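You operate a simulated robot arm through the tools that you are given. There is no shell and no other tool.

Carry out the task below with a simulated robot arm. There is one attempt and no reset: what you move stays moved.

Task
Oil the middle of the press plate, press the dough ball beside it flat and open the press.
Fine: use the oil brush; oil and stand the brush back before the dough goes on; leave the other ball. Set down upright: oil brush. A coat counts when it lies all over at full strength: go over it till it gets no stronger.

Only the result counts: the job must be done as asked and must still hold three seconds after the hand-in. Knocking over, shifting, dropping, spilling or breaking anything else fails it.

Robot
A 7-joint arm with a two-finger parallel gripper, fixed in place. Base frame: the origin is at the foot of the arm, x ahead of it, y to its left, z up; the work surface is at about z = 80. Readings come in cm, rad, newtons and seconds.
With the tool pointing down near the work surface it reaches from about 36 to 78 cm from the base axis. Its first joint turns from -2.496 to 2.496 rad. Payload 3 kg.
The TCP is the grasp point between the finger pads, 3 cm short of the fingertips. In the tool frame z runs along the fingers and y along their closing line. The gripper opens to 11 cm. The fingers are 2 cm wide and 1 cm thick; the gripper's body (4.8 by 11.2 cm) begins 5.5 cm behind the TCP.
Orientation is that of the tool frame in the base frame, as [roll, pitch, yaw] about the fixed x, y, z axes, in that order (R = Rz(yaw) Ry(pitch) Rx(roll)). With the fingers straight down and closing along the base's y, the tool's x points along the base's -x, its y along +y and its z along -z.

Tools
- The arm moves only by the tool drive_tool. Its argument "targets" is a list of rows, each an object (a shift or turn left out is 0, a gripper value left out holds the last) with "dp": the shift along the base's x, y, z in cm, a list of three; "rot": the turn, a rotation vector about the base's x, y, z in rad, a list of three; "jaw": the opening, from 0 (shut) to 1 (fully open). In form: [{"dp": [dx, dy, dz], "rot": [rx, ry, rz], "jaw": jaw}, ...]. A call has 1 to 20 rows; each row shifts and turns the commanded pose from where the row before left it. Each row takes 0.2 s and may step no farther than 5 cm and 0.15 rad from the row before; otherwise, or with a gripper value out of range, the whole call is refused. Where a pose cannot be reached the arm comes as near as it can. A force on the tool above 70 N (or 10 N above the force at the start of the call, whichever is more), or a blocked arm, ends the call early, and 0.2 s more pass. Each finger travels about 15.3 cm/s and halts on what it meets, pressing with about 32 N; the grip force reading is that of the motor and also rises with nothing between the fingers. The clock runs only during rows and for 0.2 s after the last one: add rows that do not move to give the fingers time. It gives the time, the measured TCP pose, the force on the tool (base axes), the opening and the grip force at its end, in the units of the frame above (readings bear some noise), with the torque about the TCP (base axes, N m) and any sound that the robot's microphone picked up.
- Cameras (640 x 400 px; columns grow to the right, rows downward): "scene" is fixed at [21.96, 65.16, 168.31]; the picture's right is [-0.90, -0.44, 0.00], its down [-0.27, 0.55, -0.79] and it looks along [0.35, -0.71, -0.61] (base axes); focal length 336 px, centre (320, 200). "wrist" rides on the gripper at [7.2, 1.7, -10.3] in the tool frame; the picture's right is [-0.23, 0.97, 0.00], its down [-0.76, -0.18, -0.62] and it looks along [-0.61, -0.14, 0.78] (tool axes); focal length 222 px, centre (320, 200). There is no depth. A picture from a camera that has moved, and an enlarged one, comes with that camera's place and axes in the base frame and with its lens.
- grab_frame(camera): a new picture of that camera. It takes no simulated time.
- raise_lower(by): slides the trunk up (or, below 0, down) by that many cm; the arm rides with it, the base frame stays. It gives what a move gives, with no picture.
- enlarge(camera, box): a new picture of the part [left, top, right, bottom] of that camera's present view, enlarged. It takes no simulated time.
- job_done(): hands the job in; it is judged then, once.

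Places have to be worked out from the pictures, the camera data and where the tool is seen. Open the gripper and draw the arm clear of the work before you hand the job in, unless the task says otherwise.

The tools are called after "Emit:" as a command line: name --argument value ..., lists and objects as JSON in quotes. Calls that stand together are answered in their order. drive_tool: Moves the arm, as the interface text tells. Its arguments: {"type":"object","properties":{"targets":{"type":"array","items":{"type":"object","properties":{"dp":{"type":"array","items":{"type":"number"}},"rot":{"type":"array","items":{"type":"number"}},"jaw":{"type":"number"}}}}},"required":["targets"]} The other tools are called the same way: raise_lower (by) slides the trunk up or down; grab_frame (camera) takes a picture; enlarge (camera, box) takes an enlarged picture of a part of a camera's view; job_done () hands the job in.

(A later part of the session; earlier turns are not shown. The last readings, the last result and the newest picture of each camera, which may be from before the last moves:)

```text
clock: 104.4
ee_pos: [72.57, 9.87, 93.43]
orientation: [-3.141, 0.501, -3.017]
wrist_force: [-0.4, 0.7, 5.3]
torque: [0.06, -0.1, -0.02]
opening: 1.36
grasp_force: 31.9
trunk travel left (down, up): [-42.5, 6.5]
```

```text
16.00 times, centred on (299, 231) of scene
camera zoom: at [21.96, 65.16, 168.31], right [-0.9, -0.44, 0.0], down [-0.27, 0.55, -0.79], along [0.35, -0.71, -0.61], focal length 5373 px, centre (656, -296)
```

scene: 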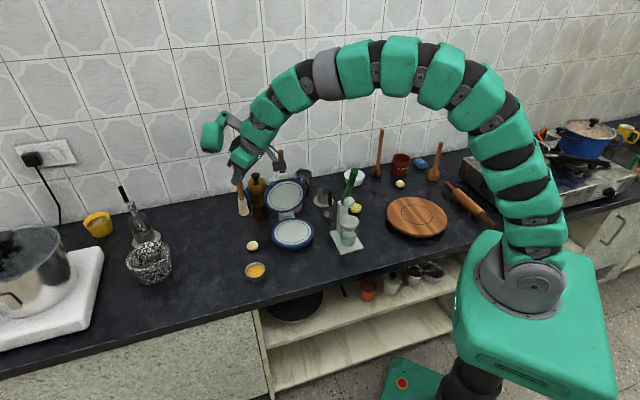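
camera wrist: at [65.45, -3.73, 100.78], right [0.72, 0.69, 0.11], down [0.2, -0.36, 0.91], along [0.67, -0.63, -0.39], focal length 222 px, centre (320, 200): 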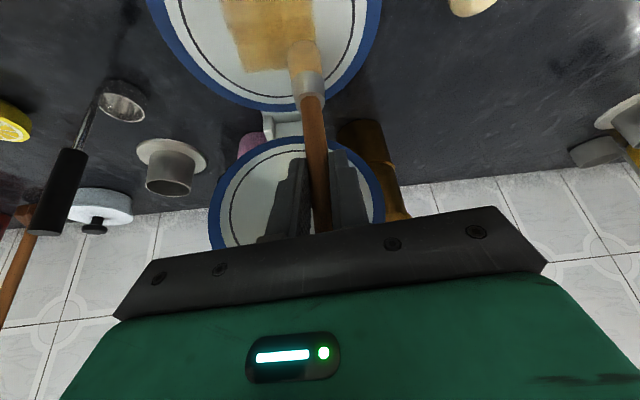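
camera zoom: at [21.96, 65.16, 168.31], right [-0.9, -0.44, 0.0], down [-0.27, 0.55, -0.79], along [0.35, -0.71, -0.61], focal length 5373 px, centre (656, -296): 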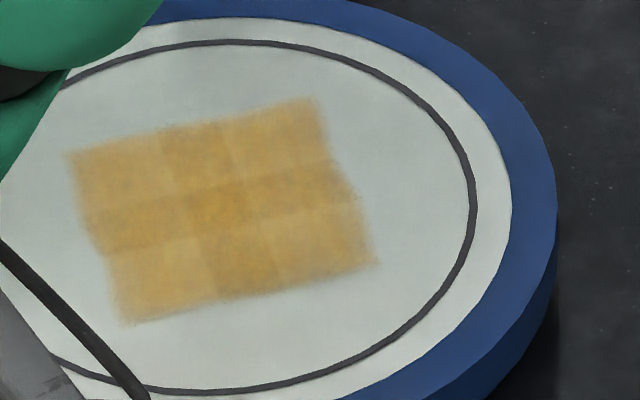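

Nearly uniform. I load again and make a further slow loop plus inner strokes, to confirm it gets no stronger.

Emit:
drive_tool --targets '[{"dp": [0, 0, 0]}, {"dp": [0, 0, 0.5]}, {"dp": [0, 0, 2.5]}, {"dp": [0, 0, 4.1]}, {"dp": [0.234, -4.32, 0], "rot": [0, 0, -0.146]}, {"dp": [0.234, -4.32, 0], "rot": [0, 0, -0.146]}, {"dp": [0.234, -4.32, 0], "rot": [0, 0, -0.146]}, {"dp": [0.234, -4.32, 0], "rot": [0, 0, -0.146]}, {"dp": [0.234, -4.32, 0], "rot": [0, 0, -0.146]}, {"dp": [0, 0, -3]}, {"dp": [0, 0, -2.8]}, {"dp": [0, 0, -0.7]}, {"dp": [0, 0, 0]}]'

Emit:
drive_tool --targets '[{"dp": [0, 0, -0.06]}, {"dp": [-0.81, -0.74, 0]}, {"dp": [-0.81, -0.74, 0]}, {"dp": [-0.81, -0.74, 0]}, {"dp": [-0.81, -0.74, 0]}, {"dp": [-0.74, 0.81, 0]}, {"dp": [-0.74, 0.81, 0]}, {"dp": [-0.74, 0.81, 0]}, {"dp": [-0.74, 0.81, 0]}, {"dp": [0.81, 0.74, -0.03]}, {"dp": [0.81, 0.74, 0]}, {"dp": [0.81, 0.74, 0]}, {"dp": [0.81, 0.74, 0]}, {"dp": [0.74, -0.81, 0]}, {"dp": [0.74, -0.81, 0]}, {"dp": [0.74, -0.81, 0]}, {"dp": [0.74, -0.81, 0]}, {"dp": [0, 0, 0]}]'

Emit:
drive_tool --targets '[{"dp": [-0.402, 0.444, -0.03]}, {"dp": [-1.08, -0.99, 0]}, {"dp": [-1.08, -0.99, 0]}, {"dp": [-1.08, -0.99, 0]}, {"dp": [-0.67, 0.74, 0]}, {"dp": [1.08, 0.99, 0]}, {"dp": [1.08, 0.99, 0]}, {"dp": [1.08, 0.99, 0]}, {"dp": [-0.67, 0.74, 0]}, {"dp": [-1.08, -0.99, -0.02]}, {"dp": [-1.08, -0.99, 0]}, {"dp": [-1.08, -0.99, 0]}, {"dp": [-0.67, 0.74, 0]}, {"dp": [1.08, 0.99, 0]}, {"dp": [1.08, 0.99, 0]}, {"dp": [1.08, 0.99, 0]}, {"dp": [-0.67, 0.74, -0.02]}, {"dp": [-1.08, -0.99, 0]}, {"dp": [-1.08, -0.99, 0]}, {"dp": [-1.08, -0.99, 0]}]'

Emit:
enlarge --camera "wrist" --box '[200, 0, 400, 130]'

```text
clock: 107.2
ee_pos: [73.59, -11.79, 94.08]
orientation: [3.141, 0.502, 2.539]
wrist_force: [-1.6, -0.8, 7.7]
torque: [-0.12, -0.04, -0.04]
opening: 1.35
grasp_force: 32.2
trunk travel left (down, up): [-42.5, 6.5]
```

```text
clock: 111.0
ee_pos: [73.72, -11.73, 93.87]
orientation: [3.141, 0.5, 2.538]
wrist_force: [-0.8, -0.4, 10.1]
torque: [-0.01, -0.11, 0.0]
opening: 1.31
grasp_force: 32.0
trunk travel left (down, up): [-42.5, 6.5]
```

```text
clock: 115.2
ee_pos: [67.43, -11.29, 93.8]
orientation: [-3.14, 0.501, 2.537]
wrist_force: [1.0, 1.4, 8.0]
torque: [0.01, -0.24, 0.01]
opening: 1.32
grasp_force: 31.9
trunk travel left (down, up): [-42.5, 6.5]
```

```text
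3.08 times, centred on (300, 65) of wrist
camera zoom: at [58.96, -3.39, 99.55], right [0.72, 0.69, 0.11], down [0.2, -0.36, 0.91], along [0.67, -0.63, -0.39], focal length 684 px, centre (382, 615)
```

zoom: 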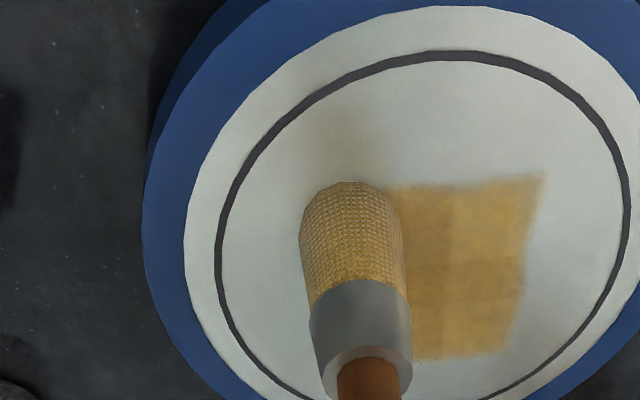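

I dip once more and compare the clear view.

Emit:
drive_tool --targets '[{"dp": [0, 0, 3]}, {"dp": [0, 0, 3.7]}, {"dp": [1.034, 4.226, 0], "rot": [0, 0, 0.146]}, {"dp": [1.034, 4.226, 0], "rot": [0, 0, 0.146]}, {"dp": [1.034, 4.226, 0], "rot": [0, 0, 0.146]}, {"dp": [1.034, 4.226, 0], "rot": [0, 0, 0.146]}, {"dp": [1.034, 4.226, 0], "rot": [0, 0, 0.146]}, {"dp": [0, 0, 0]}, {"dp": [0, 0, -3]}, {"dp": [0, 0, -2.6]}, {"dp": [0, 0, -1]}, {"dp": [0, 0, -0.6]}, {"dp": [0, 0, -0.12]}, {"dp": [0, 0, 0]}]'

Emit:
enlarge --camera "scene" --box '[284, 220, 314, 242]'

```text
clock: 118.2
ee_pos: [72.45, 9.88, 93.31]
orientation: [-3.14, 0.5, -3.015]
wrist_force: [-0.1, 0.0, 1.9]
torque: [-0.02, -0.04, 0.0]
opening: 1.35
grasp_force: 32.0
trunk travel left (down, up): [-42.5, 6.5]
```

```text
16.00 times, centred on (299, 231) of scene
camera zoom: at [21.96, 65.16, 168.31], right [-0.9, -0.44, 0.0], down [-0.27, 0.55, -0.79], along [0.35, -0.71, -0.61], focal length 5373 px, centre (656, -296)
```

zoom: 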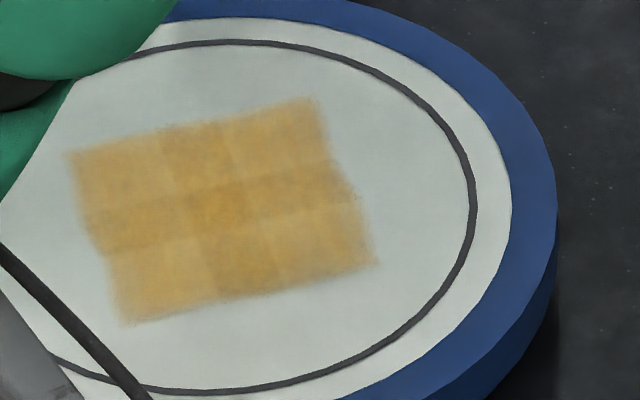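

Very nearly even. I do another loaded pass with ring loop and raster.

Emit:
drive_tool --targets '[{"dp": [0, 0, -0.1]}, {"dp": [0, 0, 0]}, {"dp": [0, 0, 0.5]}, {"dp": [0, 0, 2.5]}, {"dp": [0, 0, 4.2]}, {"dp": [0.234, -4.32, 0], "rot": [0, 0, -0.146]}, {"dp": [0.234, -4.32, 0], "rot": [0, 0, -0.146]}, {"dp": [0.234, -4.32, 0], "rot": [0, 0, -0.146]}, {"dp": [0.234, -4.32, 0], "rot": [0, 0, -0.146]}, {"dp": [0.234, -4.32, 0], "rot": [0, 0, -0.146]}, {"dp": [0, 0, -3]}, {"dp": [0, 0, -2.8]}, {"dp": [0, 0, -0.75]}, {"dp": [0, 0, 0]}]'

```text
clock: 121.2
ee_pos: [73.65, -11.8, 93.95]
orientation: [-3.139, 0.502, 2.537]
wrist_force: [-0.6, -0.1, 7.1]
torque: [-0.07, -0.03, 0.0]
opening: 1.34
grasp_force: 31.7
trunk travel left (down, up): [-42.5, 6.5]
```

Emit:
drive_tool --targets '[{"dp": [0, 0, -0.04]}, {"dp": [-0.81, -0.74, 0]}, {"dp": [-0.81, -0.74, 0]}, {"dp": [-0.81, -0.74, 0]}, {"dp": [-0.81, -0.74, 0]}, {"dp": [-0.74, 0.81, 0]}, {"dp": [-0.74, 0.81, 0]}, {"dp": [-0.74, 0.81, 0]}, {"dp": [-0.74, 0.81, 0]}, {"dp": [0.81, 0.74, -0.03]}, {"dp": [0.81, 0.74, 0]}, {"dp": [0.81, 0.74, 0]}, {"dp": [0.81, 0.74, 0]}, {"dp": [0.74, -0.81, 0]}, {"dp": [0.74, -0.81, 0]}, {"dp": [0.74, -0.81, 0]}, {"dp": [0.74, -0.81, 0]}, {"dp": [0, 0, 0]}]'

Emit:
drive_tool --targets '[{"dp": [-0.444, -0.402, -0.03]}, {"dp": [-0.99, 1.08, 0]}, {"dp": [-0.99, 1.08, 0]}, {"dp": [-0.99, 1.08, 0]}, {"dp": [-0.74, -0.67, 0]}, {"dp": [0.99, -1.08, 0]}, {"dp": [0.99, -1.08, 0]}, {"dp": [0.99, -1.08, 0]}, {"dp": [-0.74, -0.67, 0]}, {"dp": [-0.99, 1.08, -0.02]}, {"dp": [-0.99, 1.08, 0]}, {"dp": [-0.99, 1.08, 0]}, {"dp": [-0.74, -0.67, 0]}, {"dp": [0.99, -1.08, 0]}, {"dp": [0.99, -1.08, 0]}, {"dp": [0.99, -1.08, 0]}, {"dp": [-0.74, -0.67, -0.02]}, {"dp": [-0.99, 1.08, 0]}, {"dp": [-0.99, 1.08, 0]}, {"dp": [-0.99, 1.08, 0]}]'

Emit:
enlarge --camera "wrist" --box '[200, 0, 400, 130]'

```text
clock: 125.0
ee_pos: [73.67, -11.79, 93.8]
orientation: [-3.138, 0.499, 2.537]
wrist_force: [0.7, 0.4, 3.1]
torque: [-0.02, -0.03, -0.02]
opening: 1.34
grasp_force: 31.9
trunk travel left (down, up): [-42.5, 6.5]
```

```text
clock: 129.2
ee_pos: [67.15, -11.56, 93.8]
orientation: [-3.14, 0.499, 2.538]
wrist_force: [-0.5, 1.5, 5.5]
torque: [0.08, -0.08, 0.04]
opening: 1.33
grasp_force: 31.9
trunk travel left (down, up): [-42.5, 6.5]
```

```text
3.08 times, centred on (300, 65) of wrist
camera zoom: at [58.86, -3.63, 99.42], right [0.72, 0.69, 0.11], down [0.2, -0.36, 0.91], along [0.67, -0.63, -0.4], focal length 684 px, centre (382, 615)
```

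zoom: 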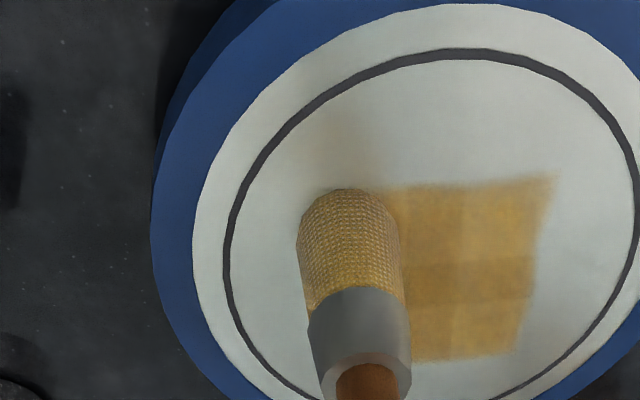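

Emit:
drive_tool --targets '[{"dp": [0, 0, 3]}, {"dp": [0, 0, 3.7]}, {"dp": [1.036, 4.286, 0], "rot": [0, 0, 0.146]}, {"dp": [1.036, 4.286, 0], "rot": [0, 0, 0.146]}, {"dp": [1.036, 4.286, 0], "rot": [0, 0, 0.146]}, {"dp": [1.036, 4.286, 0], "rot": [0, 0, 0.146]}, {"dp": [1.036, 4.286, 0], "rot": [0, 0, 0.146]}, {"dp": [0, 0, 0]}, {"dp": [0, 0, -3]}, {"dp": [0, 0, -2.6]}, {"dp": [0, 0, -1]}, {"dp": [0, 0, -0.6]}, {"dp": [0, 0, -0.1]}, {"dp": [0, 0, 0]}]'

Emit:
enlarge --camera "scene" --box '[284, 220, 314, 242]'

```text
clock: 132.2
ee_pos: [72.44, 9.86, 93.06]
orientation: [3.139, 0.501, -3.015]
wrist_force: [-0.3, 0.2, 9.4]
torque: [-0.02, 0.0, 0.0]
opening: 1.33
grasp_force: 32.1
trunk travel left (down, up): [-42.5, 6.5]
```

```text
16.00 times, centred on (299, 231) of scene
camera zoom: at [21.96, 65.16, 168.31], right [-0.9, -0.44, 0.0], down [-0.27, 0.55, -0.79], along [0.35, -0.71, -0.61], focal length 5373 px, centre (656, -296)
```

zoom: 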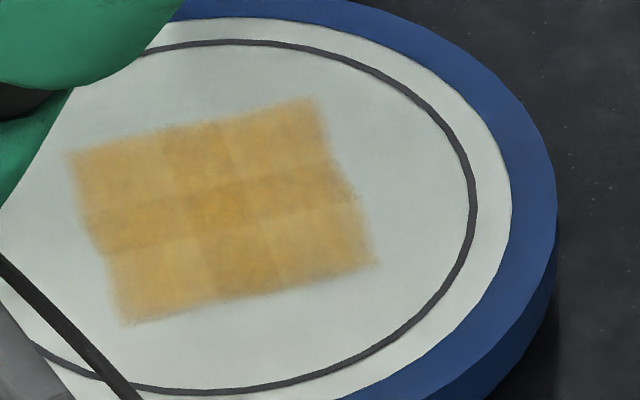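

Emit:
enlarge --camera "scene" --box '[286, 223, 304, 242]'

Emit:
enlarge --camera "scene" --box '[265, 205, 325, 255]'

```text
16.00 times, centred on (295, 232) of scene
camera zoom: at [21.96, 65.16, 168.31], right [-0.9, -0.44, 0.0], down [-0.27, 0.55, -0.79], along [0.35, -0.71, -0.61], focal length 5373 px, centre (720, -320)
```

zoom: 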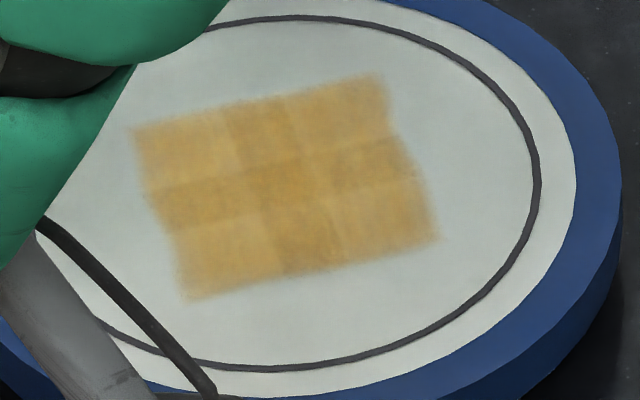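

```text
8.00 times, centred on (295, 230) of scene
camera zoom: at [21.96, 65.16, 168.31], right [-0.9, -0.44, 0.0], down [-0.27, 0.55, -0.79], along [0.35, -0.71, -0.61], focal length 2686 px, centre (520, -40)
```

zoom: 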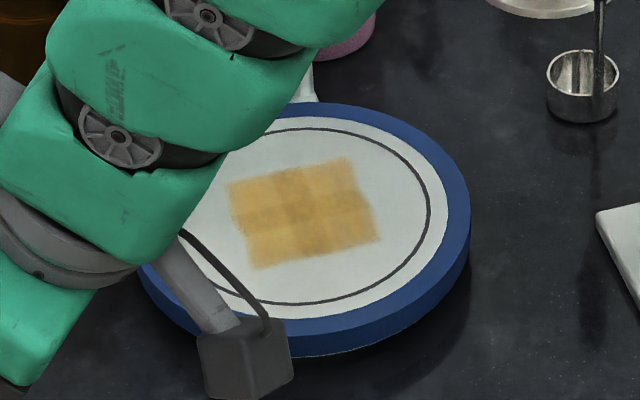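

The corner cells are still a touch lighter. With the freshly loaded brush I start at the near corners this time and scrub each corner in turn.

Emit:
drive_tool --targets '[{"dp": [0, 0, 0.5]}, {"dp": [0, 0, 2.5]}, {"dp": [0, 0, 4.2]}, {"dp": [-0.968, -4.256, 0], "rot": [0, 0, -0.146]}, {"dp": [-0.968, -4.256, 0], "rot": [0, 0, -0.146]}, {"dp": [-0.968, -4.256, 0], "rot": [0, 0, -0.146]}, {"dp": [-0.968, -4.256, 0], "rot": [0, 0, -0.146]}, {"dp": [-0.968, -4.256, 0], "rot": [0, 0, -0.146]}, {"dp": [0, 0, -3]}, {"dp": [0, 0, -2.8]}, {"dp": [0, 0, -0.8]}, {"dp": [0, 0, 0]}]'

Emit:
drive_tool --targets '[{"dp": [0.402, -0.444, -0.03]}, {"dp": [-0.804, 0.888, 0]}, {"dp": [0.846, -0.042, 0]}, {"dp": [-0.888, -0.804, 0]}, {"dp": [0.888, 0.804, 0]}, {"dp": [-0.444, -0.402, 0]}, {"dp": [1.554, 1.407, 0]}, {"dp": [1.554, 1.407, 0]}, {"dp": [0.402, -0.444, 0]}, {"dp": [-0.804, 0.888, 0]}, {"dp": [0.846, -0.042, 0]}, {"dp": [-0.888, -0.804, 0]}, {"dp": [0.888, 0.804, 0]}, {"dp": [-0.444, -0.402, 0]}, {"dp": [1.407, -1.554, -0.02]}, {"dp": [1.407, -1.554, 0]}, {"dp": [0.402, -0.444, 0]}, {"dp": [-0.804, 0.888, 0]}, {"dp": [0.846, -0.042, 0]}, {"dp": [-0.888, -0.804, 0]}]'

Emit:
drive_tool --targets '[{"dp": [0.888, 0.804, 0]}, {"dp": [-0.444, -0.402, 0]}, {"dp": [-1.554, -1.407, -0.02]}, {"dp": [-1.554, -1.407, 0]}, {"dp": [0.402, -0.444, 0]}, {"dp": [-0.804, 0.888, 0]}, {"dp": [0.846, -0.042, 0]}, {"dp": [-0.888, -0.804, 0]}, {"dp": [0.888, 0.804, 0]}, {"dp": [-0.444, -0.402, 0]}, {"dp": [-1.407, 1.554, -0.02]}, {"dp": [-1.407, 1.554, 0]}, {"dp": [0, 0, 0]}]'

Emit:
enlarge --camera "scene" --box '[284, 220, 314, 242]'

```text
clock: 134.8
ee_pos: [67.67, -11.32, 93.77]
orientation: [3.141, 0.502, 2.537]
wrist_force: [-0.4, 0.3, 8.7]
torque: [-0.12, 0.01, -0.05]
opening: 1.32
grasp_force: 31.8
trunk travel left (down, up): [-42.5, 6.5]
```

```text
clock: 139.0
ee_pos: [73.13, -11.96, 93.61]
orientation: [-3.139, 0.497, 2.537]
wrist_force: [-1.2, 0.4, 3.5]
torque: [-0.09, 0.05, -0.03]
opening: 1.33
grasp_force: 31.6
trunk travel left (down, up): [-42.5, 6.5]
```

```text
clock: 141.8
ee_pos: [67.38, -11.34, 93.51]
orientation: [-3.14, 0.5, 2.537]
wrist_force: [-1.2, -1.0, 15.9]
torque: [-0.11, -0.11, 0.0]
opening: 1.3
grasp_force: 32.1
trunk travel left (down, up): [-42.5, 6.5]
```

```text
16.00 times, centred on (299, 231) of scene
camera zoom: at [21.96, 65.16, 168.31], right [-0.9, -0.44, 0.0], down [-0.27, 0.55, -0.79], along [0.35, -0.71, -0.61], focal length 5373 px, centre (656, -296)
```

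zoom: 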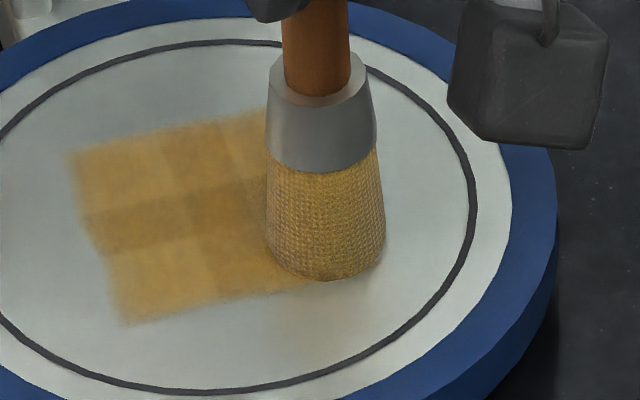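

Emit:
drive_tool --targets '[{"dp": [0, 0, 3]}, {"dp": [0, 0, 3.7]}, {"dp": [0.968, 4.256, 0], "rot": [0, 0, 0.146]}, {"dp": [0.968, 4.256, 0], "rot": [0, 0, 0.146]}, {"dp": [0.968, 4.256, 0], "rot": [0, 0, 0.146]}, {"dp": [0.968, 4.256, 0], "rot": [0, 0, 0.146]}, {"dp": [0.968, 4.256, 0], "rot": [0, 0, 0.146]}, {"dp": [0, 0, 0]}, {"dp": [0, 0, -3]}, {"dp": [0, 0, -2.6]}, {"dp": [0, 0, -1]}, {"dp": [0, 0, -0.6]}, {"dp": [0, 0, -0.1]}, {"dp": [0, 0, 0]}]'

Emit:
enlarge --camera "scene" --box '[284, 220, 314, 242]'

```text
clock: 144.8
ee_pos: [72.46, 9.88, 92.94]
orientation: [3.141, 0.498, -3.017]
wrist_force: [-0.7, -1.0, 2.5]
torque: [-0.02, 0.03, -0.02]
opening: 1.33
grasp_force: 31.7
trunk travel left (down, up): [-42.5, 6.5]
```

```text
16.00 times, centred on (299, 231) of scene
camera zoom: at [21.96, 65.16, 168.31], right [-0.9, -0.44, 0.0], down [-0.27, 0.55, -0.79], along [0.35, -0.71, -0.61], focal length 5373 px, centre (656, -296)
```

zoom: 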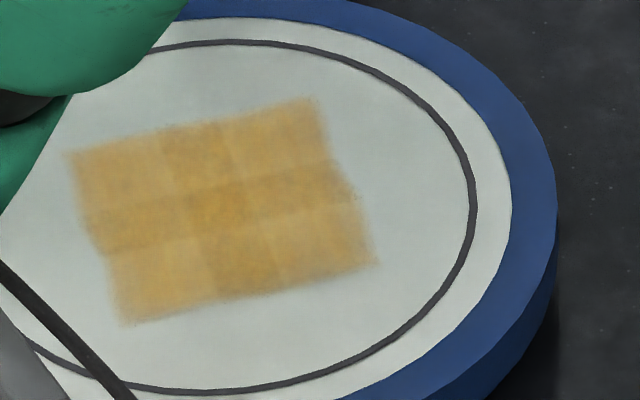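

No visible change from the previous look, so it is at or near saturation. One last loaded pass over everything to be sure.

Emit:
drive_tool --targets '[{"dp": [0, 0, -0.06]}, {"dp": [0, 0, 0]}, {"dp": [0, 0, 0.5]}, {"dp": [0, 0, 2.5]}, {"dp": [0, 0, 4.2]}, {"dp": [-0.338, -4.065, 0], "rot": [0, 0, -0.1217]}, {"dp": [-0.338, -4.065, 0], "rot": [0, 0, -0.1217]}, {"dp": [-0.338, -4.065, 0], "rot": [0, 0, -0.1217]}, {"dp": [-0.338, -4.065, 0], "rot": [0, 0, -0.1217]}, {"dp": [-0.338, -4.065, 0], "rot": [0, 0, -0.1217]}, {"dp": [-0.338, -4.065, 0], "rot": [0, 0, -0.1217]}, {"dp": [0, 0, -3]}, {"dp": [0, 0, -2.8]}, {"dp": [0, 0, -0.84]}, {"dp": [0, 0, 0]}]'

Emit:
drive_tool --targets '[{"dp": [0, 0, -0.03]}, {"dp": [0.81, 0.74, 0]}, {"dp": [0.81, 0.74, 0]}, {"dp": [0.81, 0.74, 0]}, {"dp": [0.81, 0.74, 0]}, {"dp": [-0.938, 1.036, 0]}, {"dp": [-0.81, -0.74, 0]}, {"dp": [-0.81, -0.74, 0]}, {"dp": [-0.81, -0.74, 0]}, {"dp": [-0.81, -0.74, 0]}, {"dp": [-0.938, 1.036, -0.02]}, {"dp": [0.81, 0.74, 0]}, {"dp": [0.81, 0.74, 0]}, {"dp": [0.81, 0.74, 0]}, {"dp": [0.81, 0.74, 0]}, {"dp": [-0.938, 1.036, 0]}, {"dp": [-0.81, -0.74, 0]}, {"dp": [-0.81, -0.74, 0]}, {"dp": [-0.81, -0.74, 0]}, {"dp": [-0.81, -0.74, 0]}]'

Emit:
drive_tool --targets '[{"dp": [0.938, -1.036, -0.03]}, {"dp": [0.938, -1.036, 0]}, {"dp": [0.938, -1.036, 0]}, {"dp": [1.036, 0.938, 0]}, {"dp": [-0.938, 1.036, 0]}, {"dp": [-0.938, 1.036, 0]}, {"dp": [-0.938, 1.036, 0]}, {"dp": [1.036, 0.938, -0.02]}, {"dp": [0.938, -1.036, 0]}, {"dp": [0.938, -1.036, 0]}, {"dp": [0.938, -1.036, 0]}, {"dp": [1.036, 0.938, 0]}, {"dp": [-0.938, 1.036, 0]}, {"dp": [-0.938, 1.036, 0]}, {"dp": [-0.938, 1.036, 0]}, {"dp": [0, 0, 0]}]'

Emit:
enlarge --camera "wrist" --box '[200, 0, 400, 130]'

```text
clock: 148.0
ee_pos: [70.63, -14.45, 93.5]
orientation: [-3.139, 0.5, 2.538]
wrist_force: [-0.2, -0.8, -0.3]
torque: [0.0, -0.03, 0.02]
opening: 1.35
grasp_force: 32.0
trunk travel left (down, up): [-42.5, 6.5]
```

```text
clock: 152.2
ee_pos: [67.66, -11.3, 93.36]
orientation: [3.141, 0.5, 2.539]
wrist_force: [3.1, 3.1, 16.6]
torque: [0.14, -0.42, 0.07]
opening: 1.31
grasp_force: 32.0
trunk travel left (down, up): [-42.5, 6.5]
```

```text
clock: 155.6
ee_pos: [70.81, -8.5, 93.33]
orientation: [-3.141, 0.503, 2.537]
wrist_force: [0.7, -0.9, 9.3]
torque: [-0.16, -0.2, 0.02]
opening: 1.36
grasp_force: 32.5
trunk travel left (down, up): [-42.5, 6.5]
```

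```text
3.08 times, centred on (300, 65) of wrist
camera zoom: at [62.37, -0.57, 99.07], right [0.72, 0.69, 0.11], down [0.2, -0.36, 0.91], along [0.67, -0.63, -0.4], focal length 684 px, centre (382, 615)
```

zoom: 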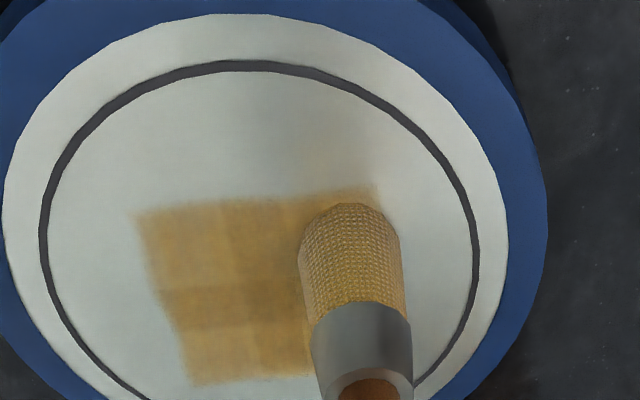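

The coat looks even and no longer changes. I now lift the brush high and carry it back above its stand, then check its uprightness.

Emit:
drive_tool --targets '[{"dp": [0, 0, 2]}, {"dp": [-1, 0, 4.8]}, {"dp": [-1, 0, 4.8]}, {"dp": [-1, 0, 4.8]}, {"dp": [-1, 0, 4.8]}, {"dp": [-1, 0, 4.8]}, {"dp": [-1, 0, 4.8]}, {"dp": [-0.84, 0, 3.2]}, {"dp": [0, -4.64, 0], "rot": [0, 0, 0.0217]}, {"dp": [0, -4.64, 0], "rot": [0, 0, 0.0217]}, {"dp": [0, -4.64, 0], "rot": [0, 0, 0.0217]}, {"dp": [0, -4.64, 0], "rot": [0, 0, 0.0217]}, {"dp": [0, -4.64, 0], "rot": [0, 0, 0.0217]}, {"dp": [0, -4.63, 0], "rot": [0, 0, 0.0215]}, {"dp": [0, 0, 0]}]'

Emit:
enlarge --camera "scene" --box '[284, 220, 314, 242]'

Emit:
grab_frame --camera "scene"

```text
clock: 158.8
ee_pos: [64.17, -36.41, 127.47]
orientation: [-3.139, 0.499, 2.67]
wrist_force: [-0.3, -0.4, -0.1]
torque: [0.01, 0.0, 0.02]
opening: 1.33
grasp_force: 31.8
trunk travel left (down, up): [-42.5, 6.5]
```

```text
16.00 times, centred on (299, 231) of scene
camera zoom: at [21.96, 65.16, 168.31], right [-0.9, -0.44, 0.0], down [-0.27, 0.55, -0.79], along [0.35, -0.71, -0.61], focal length 5373 px, centre (656, -296)
```

zoom: 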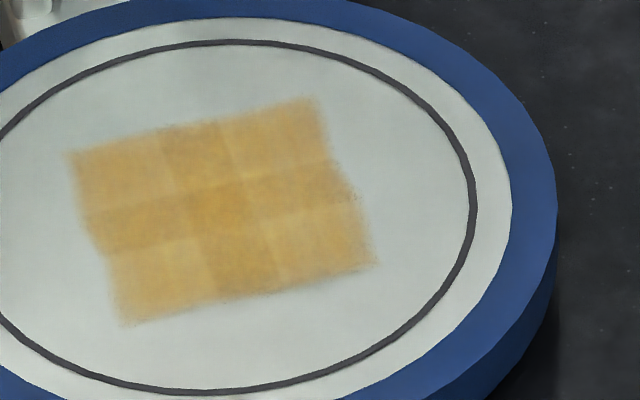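

```text
taken
```

scene: 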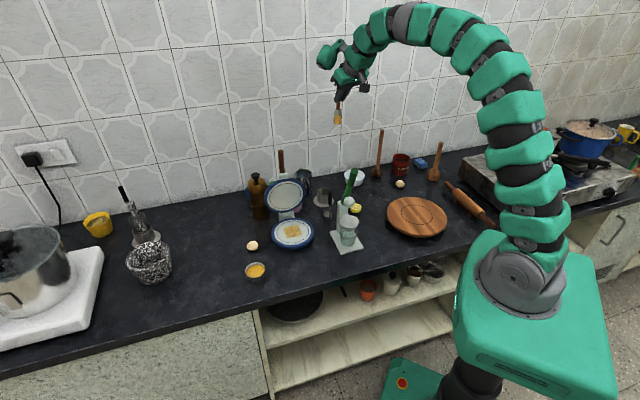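

In the clear view the coat looks even apart from a constant overlap pattern. To be certain it gets no stronger, I'll do one more dip and pass and compare from this same pose.

Emit:
drive_tool --targets '[{"dp": [0.858, 4.63, 0], "rot": [0, 0, 0.06]}, {"dp": [0.858, 4.63, 0], "rot": [0, 0, 0.06]}, {"dp": [0.858, 4.63, 0], "rot": [0, 0, 0.06]}, {"dp": [0.858, 4.63, 0], "rot": [0, 0, 0.06]}, {"dp": [0.858, 4.63, 0], "rot": [0, 0, 0.06]}, {"dp": [0.858, 4.63, 0], "rot": [0, 0, 0.06]}, {"dp": [0.858, 4.63, 0], "rot": [0, 0, 0.06]}, {"dp": [0.858, 4.63, 0], "rot": [0, 0, 0.06]}, {"dp": [0.858, 4.63, 0], "rot": [0, 0, 0.06]}, {"dp": [0.858, 4.63, 0], "rot": [0, 0, 0.06]}, {"dp": [0, 0, -5]}, {"dp": [0, 0, -5]}, {"dp": [0, 0, -5]}, {"dp": [0, 0, -5]}, {"dp": [0, 0, -5]}, {"dp": [0, 0, -5]}, {"dp": [0, 0, -3]}, {"dp": [0, 0, -1.2]}, {"dp": [0, 0, -0.35]}, {"dp": [0, 0, 0]}]'

Emit:
enlarge --camera "scene" --box '[225, 220, 297, 290]'

```text
clock: 163.0
ee_pos: [72.61, 9.92, 92.99]
orientation: [-3.142, 0.502, -3.013]
wrist_force: [2.8, 1.1, 25.5]
torque: [0.6, -0.98, 0.05]
opening: 1.39
grasp_force: 32.1
trunk travel left (down, up): [-42.5, 6.5]
```

```text
5.71 times, centred on (261, 255) of scene
camera zoom: at [21.96, 65.16, 168.31], right [-0.9, -0.44, 0.0], down [-0.27, 0.55, -0.79], along [0.35, -0.71, -0.61], focal length 1919 px, centre (657, -114)
```

zoom: 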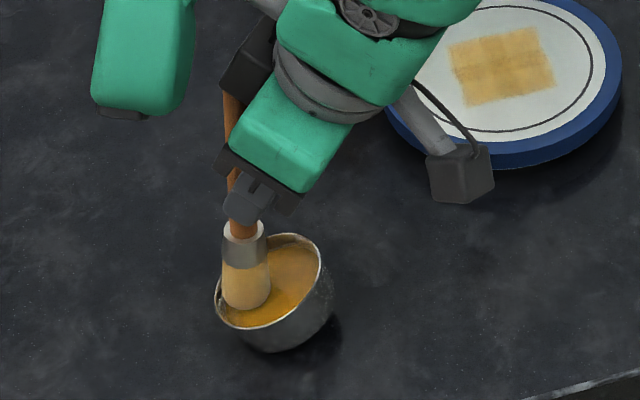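

The dish is being tipped: the brush is pressing off-centre at 25 N. I back up gently in small steps so that the dish settles back without spilling.

Emit:
drive_tool --targets '[{"dp": [0, 0, 0.1]}, {"dp": [0, 0, 0.1]}, {"dp": [0, 0, 0.1]}, {"dp": [0, 0, 0]}]'

Emit:
enlarge --camera "scene" --box '[225, 220, 297, 290]'

Emit:
enlarge --camera "wrist" --box '[200, 0, 400, 130]'

```text
clock: 164.0
ee_pos: [72.42, 9.95, 93.07]
orientation: [-3.141, 0.497, -3.015]
wrist_force: [0.0, 0.0, -0.6]
torque: [-0.04, 0.0, -0.04]
opening: 1.33
grasp_force: 32.1
trunk travel left (down, up): [-42.5, 6.5]
```

```text
5.71 times, centred on (261, 255) of scene
camera zoom: at [21.96, 65.16, 168.31], right [-0.9, -0.44, 0.0], down [-0.27, 0.55, -0.79], along [0.35, -0.71, -0.61], focal length 1919 px, centre (657, -114)
```

zoom: 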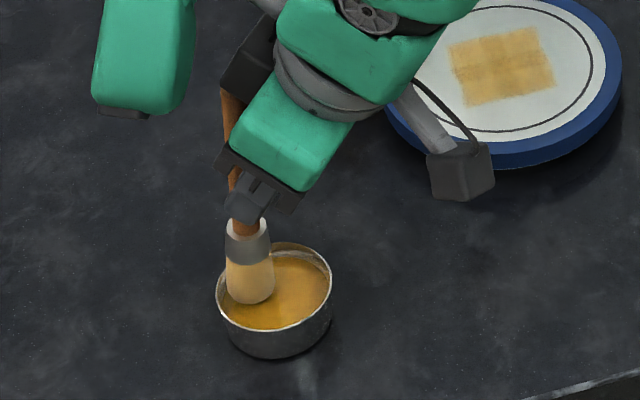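

```text
3.08 times, centred on (300, 65) of wrist
camera zoom: at [61.02, 10.3, 98.76], right [0.08, 0.99, 0.11], down [0.39, -0.13, 0.91], along [0.92, -0.03, -0.4], focal length 684 px, centre (382, 615)
```

zoom: 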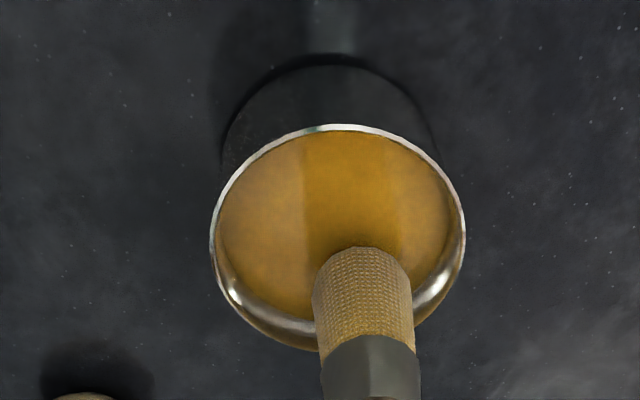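

The dish settled upright, moved only slightly, and nothing spilled. The brush seems to have tilted in the grip, so I lift it straight out and inspect it.

Emit:
drive_tool --targets '[{"dp": [-0.3, 0, 0.4]}, {"dp": [-0.3, 0, 0.6]}, {"dp": [0, 0, 1.5]}, {"dp": [0, 0, 3]}, {"dp": [0, 0, 4]}, {"dp": [0, 0, 0]}]'

Emit:
enlarge --camera "scene" --box '[215, 180, 311, 290]'

Emit:
grab_frame --camera "wrist"

```text
clock: 165.4
ee_pos: [71.95, 9.79, 102.67]
orientation: [-3.141, 0.498, -3.014]
wrist_force: [-0.4, 0.7, -0.5]
torque: [0.01, 0.01, -0.01]
opening: 1.37
grasp_force: 32.1
trunk travel left (down, up): [-42.5, 6.5]
```

```text
3.64 times, centred on (263, 235) of scene
camera zoom: at [21.96, 65.16, 168.31], right [-0.9, -0.44, 0.0], down [-0.27, 0.55, -0.79], along [0.35, -0.71, -0.61], focal length 1221 px, centre (527, 73)
```

zoom: 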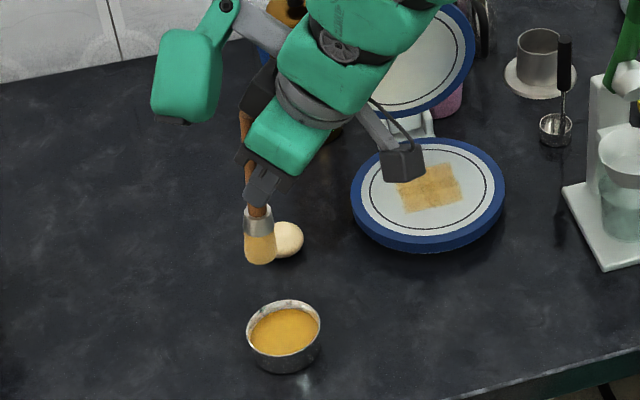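

```text
taken
camera wrist: at [60.39, 10.16, 108.41], right [0.08, 0.99, 0.11], down [0.39, -0.13, 0.91], along [0.92, -0.03, -0.4], focal length 222 px, centre (320, 200)
```

wrist: 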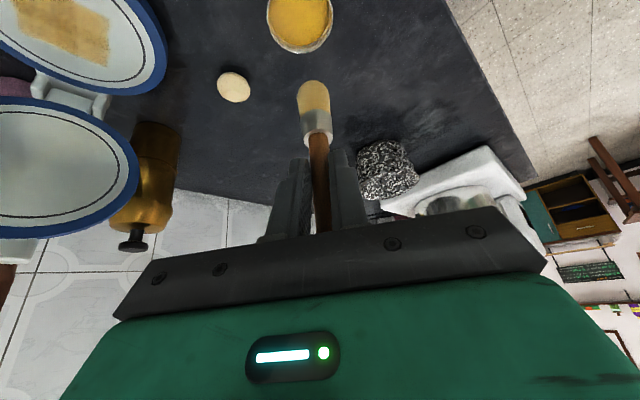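

The brush has pivoted about 0.26 rad in the grip (bottom outward). The dish is intact, moved less than about 1 cm. I take a coat comparison from here against the earlier picture.

Emit:
enlarge --camera "scene" --box '[284, 220, 314, 242]'

Emit:
enlarge --camera "wrist" --box '[0, 0, 160, 100]'

Emit:
enlarge --camera "wrist" --box '[240, 0, 400, 160]'

```text
16.00 times, centred on (299, 231) of scene
camera zoom: at [21.96, 65.16, 168.31], right [-0.9, -0.44, 0.0], down [-0.27, 0.55, -0.79], along [0.35, -0.71, -0.61], focal length 5373 px, centre (656, -296)
```

zoom: 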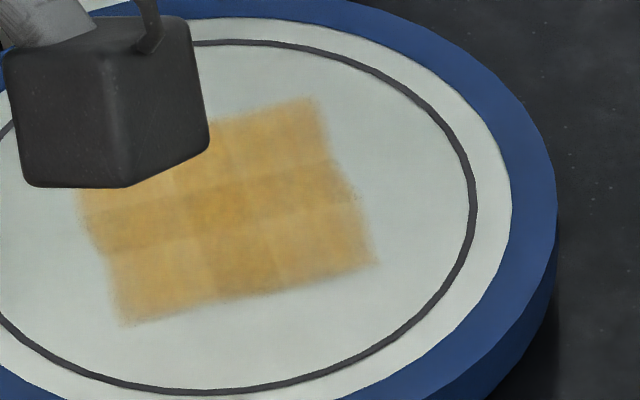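

```text
4.00 times, centred on (80, 50) of wrist
camera zoom: at [60.39, 10.16, 108.41], right [0.08, 0.99, 0.11], down [0.39, -0.13, 0.91], along [0.92, -0.03, -0.4], focal length 888 px, centre (1280, 800)
```

zoom: 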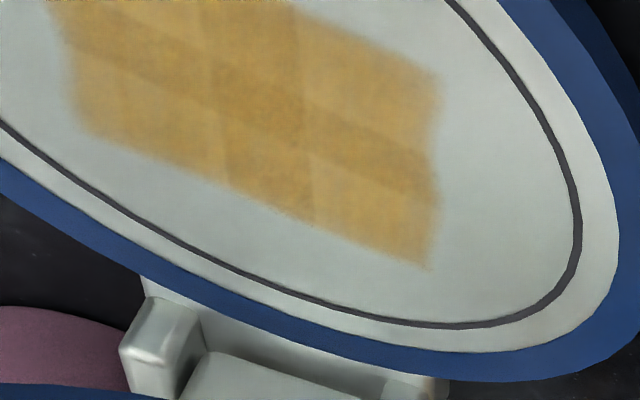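

```text
2.50 times, centred on (320, 80) of wrist
camera zoom: at [60.39, 10.16, 108.41], right [0.08, 0.99, 0.11], down [0.39, -0.13, 0.91], along [0.92, -0.03, -0.4], focal length 555 px, centre (320, 500)
```

zoom: 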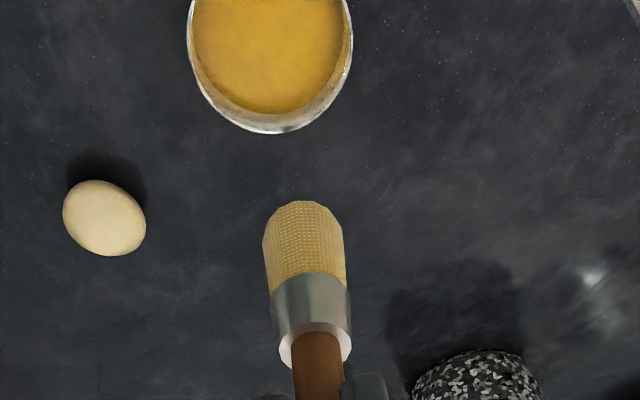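

The middle strip still looks slightly darker than the outer rows, so I'll use this load for another pass. First I reduce the tool tilt by 0.26 rad so that the brush hangs vertical again, then move over the plate.

Emit:
drive_tool --targets '[{"rot": [-0.0165, 0.129, 0]}, {"rot": [-0.0165, 0.129, 0]}, {"dp": [0.354, -4.32, 0], "rot": [0, 0, -0.146]}, {"dp": [0.354, -4.32, 0], "rot": [0, 0, -0.146]}, {"dp": [0.354, -4.32, 0], "rot": [0, 0, -0.146]}, {"dp": [0.354, -4.32, 0], "rot": [0, 0, -0.146]}, {"dp": [0.354, -4.32, 0], "rot": [0, 0, -0.146]}, {"dp": [0, 0, -4]}, {"dp": [0, 0, -3]}, {"dp": [0, 0, 0]}]'

Emit:
enlarge --camera "scene" --box '[245, 170, 341, 260]'

Emit:
grab_frame --camera "wrist"

```text
clock: 167.6
ee_pos: [73.8, -11.58, 95.48]
orientation: [-3.141, 0.238, 2.539]
wrist_force: [-0.2, 0.2, -0.4]
torque: [0.03, 0.03, -0.01]
opening: 1.35
grasp_force: 32.2
trunk travel left (down, up): [-42.5, 6.5]
```

```text
4.44 times, centred on (293, 215) of scene
camera zoom: at [21.96, 65.16, 168.31], right [-0.9, -0.44, 0.0], down [-0.27, 0.55, -0.79], along [0.35, -0.71, -0.61], focal length 1492 px, centre (440, 133)
```

zoom: 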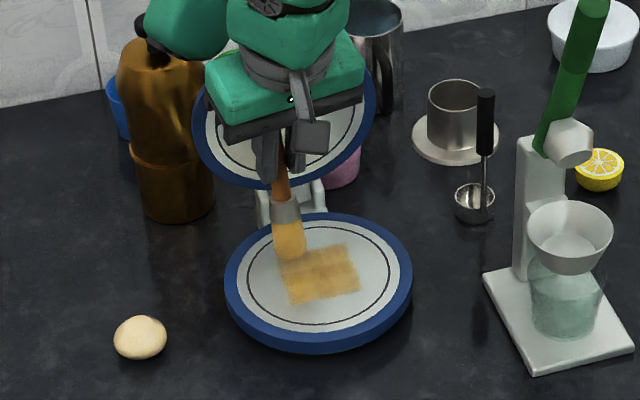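

```text
taken
camera wrist: at [66.85, -4.66, 103.85], right [0.73, 0.68, 0.05], down [0.39, -0.48, 0.79], along [0.56, -0.56, -0.62], focal length 222 px, centre (320, 200)
```

wrist: 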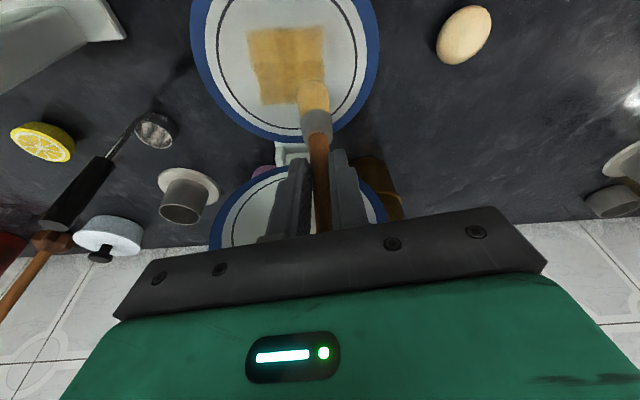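

The brush is vertical again over the far-left corner of the coat. I lower carefully to contact.

Emit:
drive_tool --targets '[{"dp": [0, 0, -1.0]}, {"dp": [0, 0, -0.3]}, {"dp": [0, 0, 0]}]'

Emit:
enlarge --camera "scene" --box '[265, 205, 325, 255]'

```text
clock: 168.4
ee_pos: [73.72, -11.69, 94.12]
orientation: [-3.141, 0.239, 2.539]
wrist_force: [-0.3, -0.5, -1.0]
torque: [-0.01, -0.01, 0.02]
opening: 1.33
grasp_force: 32.4
trunk travel left (down, up): [-42.5, 6.5]
```

```text
8.00 times, centred on (295, 230) of scene
camera zoom: at [21.96, 65.16, 168.31], right [-0.9, -0.44, 0.0], down [-0.27, 0.55, -0.79], along [0.35, -0.71, -0.61], focal length 2686 px, centre (520, -40)
```

zoom: 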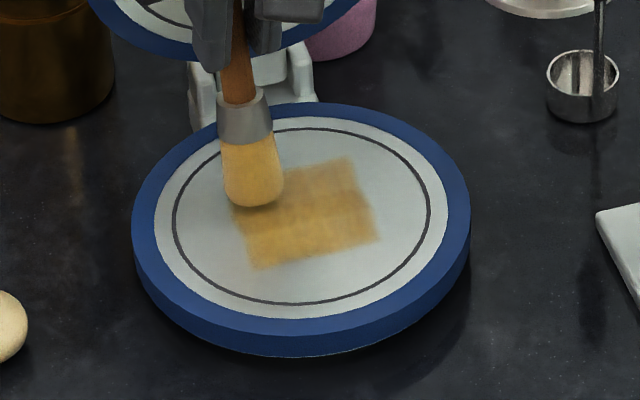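

Emit:
drive_tool --targets '[{"dp": [0, 0, -0.3]}, {"dp": [0, 0, -0.2]}, {"dp": [0, 0, 0]}]'

```text
clock: 169.2
ee_pos: [73.74, -11.73, 93.67]
orientation: [-3.14, 0.239, 2.537]
wrist_force: [0.3, 0.0, 0.3]
torque: [-0.03, 0.04, 0.0]
opening: 1.32
grasp_force: 32.1
trunk travel left (down, up): [-42.5, 6.5]
```

Emit:
drive_tool --targets '[{"dp": [0, 0, -0.15]}, {"dp": [0, 0, -0.1]}, {"dp": [0, 0, 0]}]'

```text
clock: 170.0
ee_pos: [73.7, -11.55, 93.5]
orientation: [-3.14, 0.241, 2.539]
wrist_force: [0.3, -0.4, 0.2]
torque: [-0.02, 0.0, 0.02]
opening: 1.34
grasp_force: 32.2
trunk travel left (down, up): [-42.5, 6.5]
```

Emit:
drive_tool --targets '[{"dp": [0, 0, -0.12]}, {"dp": [0, 0, -0.1]}, {"dp": [0, 0, 0]}]'

```text
clock: 170.8
ee_pos: [73.77, -11.71, 93.39]
orientation: [3.141, 0.241, 2.538]
wrist_force: [-0.9, 0.6, 6.6]
torque: [0.04, -0.02, -0.04]
opening: 1.32
grasp_force: 31.6
trunk travel left (down, up): [-42.5, 6.5]
```

Contact at 6.6 N. I run a slow ring loop and then an inner raster with this load.

Emit:
drive_tool --targets '[{"dp": [0, 0, -0.04]}, {"dp": [-0.81, -0.74, 0]}, {"dp": [-0.81, -0.74, 0]}, {"dp": [-0.81, -0.74, 0]}, {"dp": [-0.81, -0.74, 0]}, {"dp": [-0.74, 0.81, 0]}, {"dp": [-0.74, 0.81, 0]}, {"dp": [-0.74, 0.81, 0]}, {"dp": [-0.74, 0.81, 0]}, {"dp": [0.81, 0.74, -0.02]}, {"dp": [0.81, 0.74, 0]}, {"dp": [0.81, 0.74, 0]}, {"dp": [0.81, 0.74, 0]}, {"dp": [0.74, -0.81, 0]}, {"dp": [0.74, -0.81, 0]}, {"dp": [0.74, -0.81, 0]}, {"dp": [0.74, -0.81, 0]}, {"dp": [0, 0, 0]}]'

Emit:
drive_tool --targets '[{"dp": [-0.402, 0.444, -0.02]}, {"dp": [-1.08, -0.99, 0]}, {"dp": [-1.08, -0.99, 0]}, {"dp": [-1.08, -0.99, 0]}, {"dp": [-0.67, 0.74, 0]}, {"dp": [1.08, 0.99, 0]}, {"dp": [1.08, 0.99, 0]}, {"dp": [1.08, 0.99, 0]}, {"dp": [-0.67, 0.74, 0]}, {"dp": [-1.08, -0.99, 0]}, {"dp": [-1.08, -0.99, 0]}, {"dp": [-1.08, -0.99, 0]}, {"dp": [-0.67, 0.74, 0]}, {"dp": [1.08, 0.99, 0]}, {"dp": [1.08, 0.99, 0]}, {"dp": [1.08, 0.99, 0]}, {"dp": [-0.67, 0.74, 0]}, {"dp": [-1.08, -0.99, 0]}, {"dp": [-1.08, -0.99, 0]}, {"dp": [-1.08, -0.99, 0]}]'

Emit:
grab_frame --camera "wrist"

```text
clock: 172.4
ee_pos: [69.78, -12.87, 93.8]
orientation: [-3.141, 0.253, 2.553]
wrist_force: [14.2, 15.9, 12.0]
torque: [-1.75, 0.21, 1.57]
opening: 1.36
grasp_force: 32.5
trunk travel left (down, up): [-42.5, 6.5]
stopped in row 7: the force on the tool passed its limit at 72 N (the readings are from after the stop); the commanded pose is now the measured one
```

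```text
clock: 176.6
ee_pos: [63.15, -12.53, 93.67]
orientation: [3.141, 0.246, 2.547]
wrist_force: [0.2, 0.4, -0.9]
torque: [-0.04, 0.01, 0.03]
opening: 1.34
grasp_force: 31.9
trunk travel left (down, up): [-42.5, 6.5]
```

```text
taken
camera wrist: at [56.13, -5.72, 102.05], right [0.73, 0.68, 0.06], down [0.39, -0.48, 0.79], along [0.57, -0.55, -0.61], focal length 222 px, centre (320, 200)
```

wrist: 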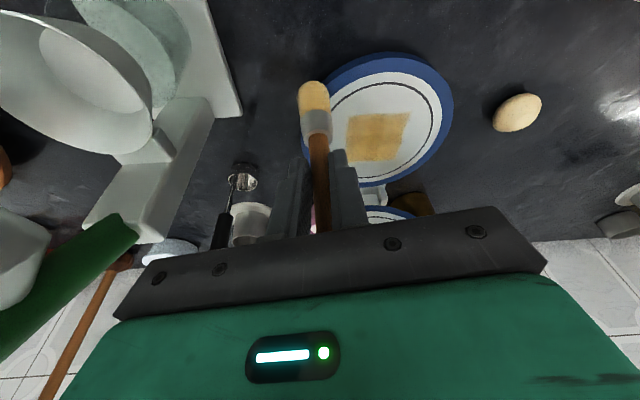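

The first loop was stopped by a contact above 70 N and the second ran from a shifted pose. I stop and inspect everything carefully.

Emit:
grab_frame --camera "scene"

Emit:
enlarge --camera "scene" --box '[240, 150, 390, 270]'

```text
taken
```

scene: 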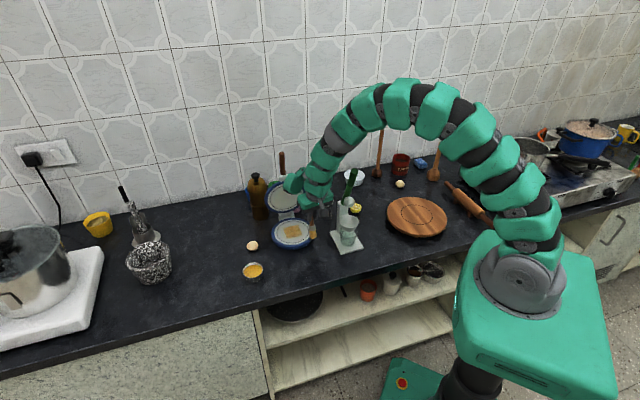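

```text
3.33 times, centred on (315, 210) of scene
camera zoom: at [21.96, 65.16, 168.31], right [-0.9, -0.44, 0.0], down [-0.27, 0.55, -0.79], along [0.35, -0.71, -0.61], focal length 1119 px, centre (337, 167)
```

zoom: 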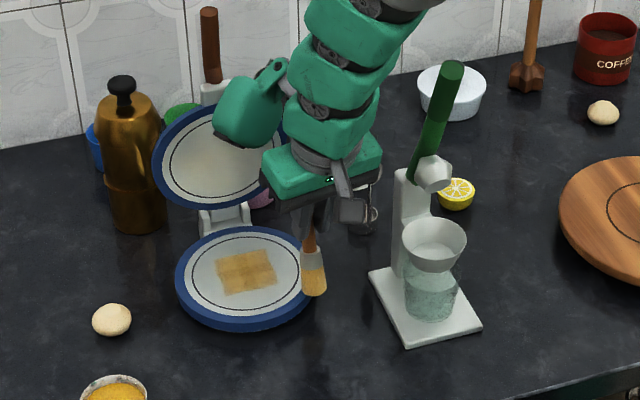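

Nothing appears displaced: press, spoon, citrus press and balls look as before, and the brush hangs at the plate's rim. I raise it straight up and look at the coat again in the clear.

Emit:
drive_tool --targets '[{"dp": [0, 0, 2]}, {"dp": [0, 0, 4]}, {"dp": [0, 0, 5]}, {"dp": [0, 0, 5]}, {"dp": [0, 0, 5]}, {"dp": [0, 0, 5]}, {"dp": [0, 0, 5]}, {"dp": [0, 0, 3]}, {"dp": [0, 0, 0]}]'

Emit:
enlarge --camera "scene" --box '[284, 220, 314, 242]'

Emit:
enlarge --camera "scene" --box '[230, 140, 390, 290]'

Emit:
grab_frame --camera "wrist"

```text
clock: 178.6
ee_pos: [63.07, -12.69, 127.31]
orientation: [-3.141, 0.245, 2.543]
wrist_force: [0.5, -0.4, -0.2]
torque: [0.01, -0.02, 0.05]
opening: 1.31
grasp_force: 32.0
trunk travel left (down, up): [-42.5, 6.5]
```

```text
16.00 times, centred on (299, 231) of scene
camera zoom: at [21.96, 65.16, 168.31], right [-0.9, -0.44, 0.0], down [-0.27, 0.55, -0.79], along [0.35, -0.71, -0.61], focal length 5373 px, centre (656, -296)
```

zoom: 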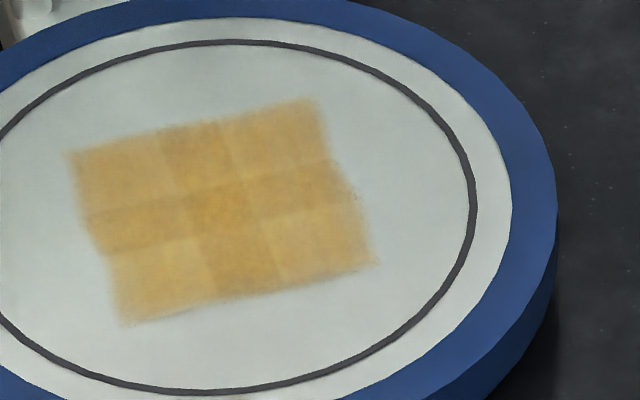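

```text
2.67 times, centred on (310, 215) of scene
camera zoom: at [21.96, 65.16, 168.31], right [-0.9, -0.44, 0.0], down [-0.27, 0.55, -0.79], along [0.35, -0.71, -0.61], focal length 895 px, centre (347, 160)
```

zoom: 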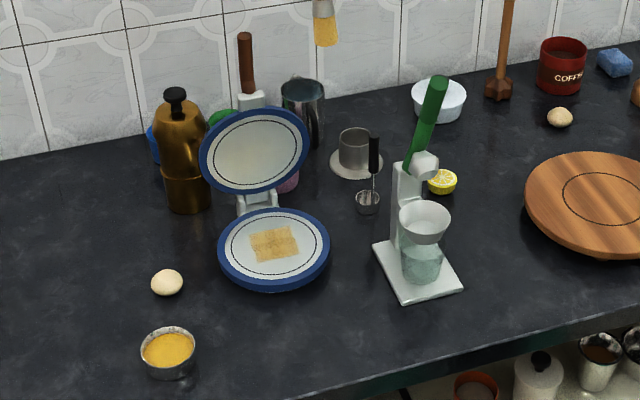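

```text
taken
camera wrist: at [56.01, -5.82, 135.73], right [0.73, 0.68, 0.06], down [0.39, -0.48, 0.79], along [0.57, -0.55, -0.61], focal length 222 px, centre (320, 200)
```

wrist: 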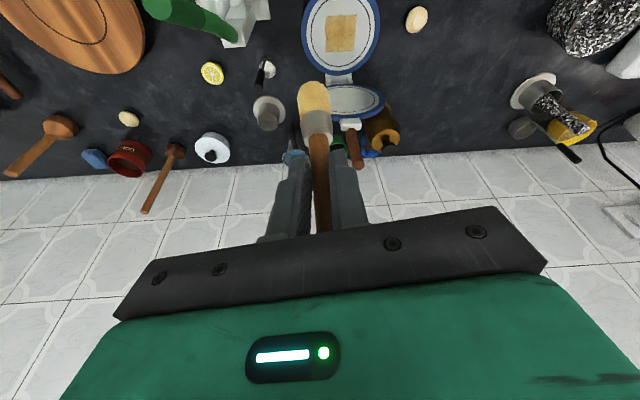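

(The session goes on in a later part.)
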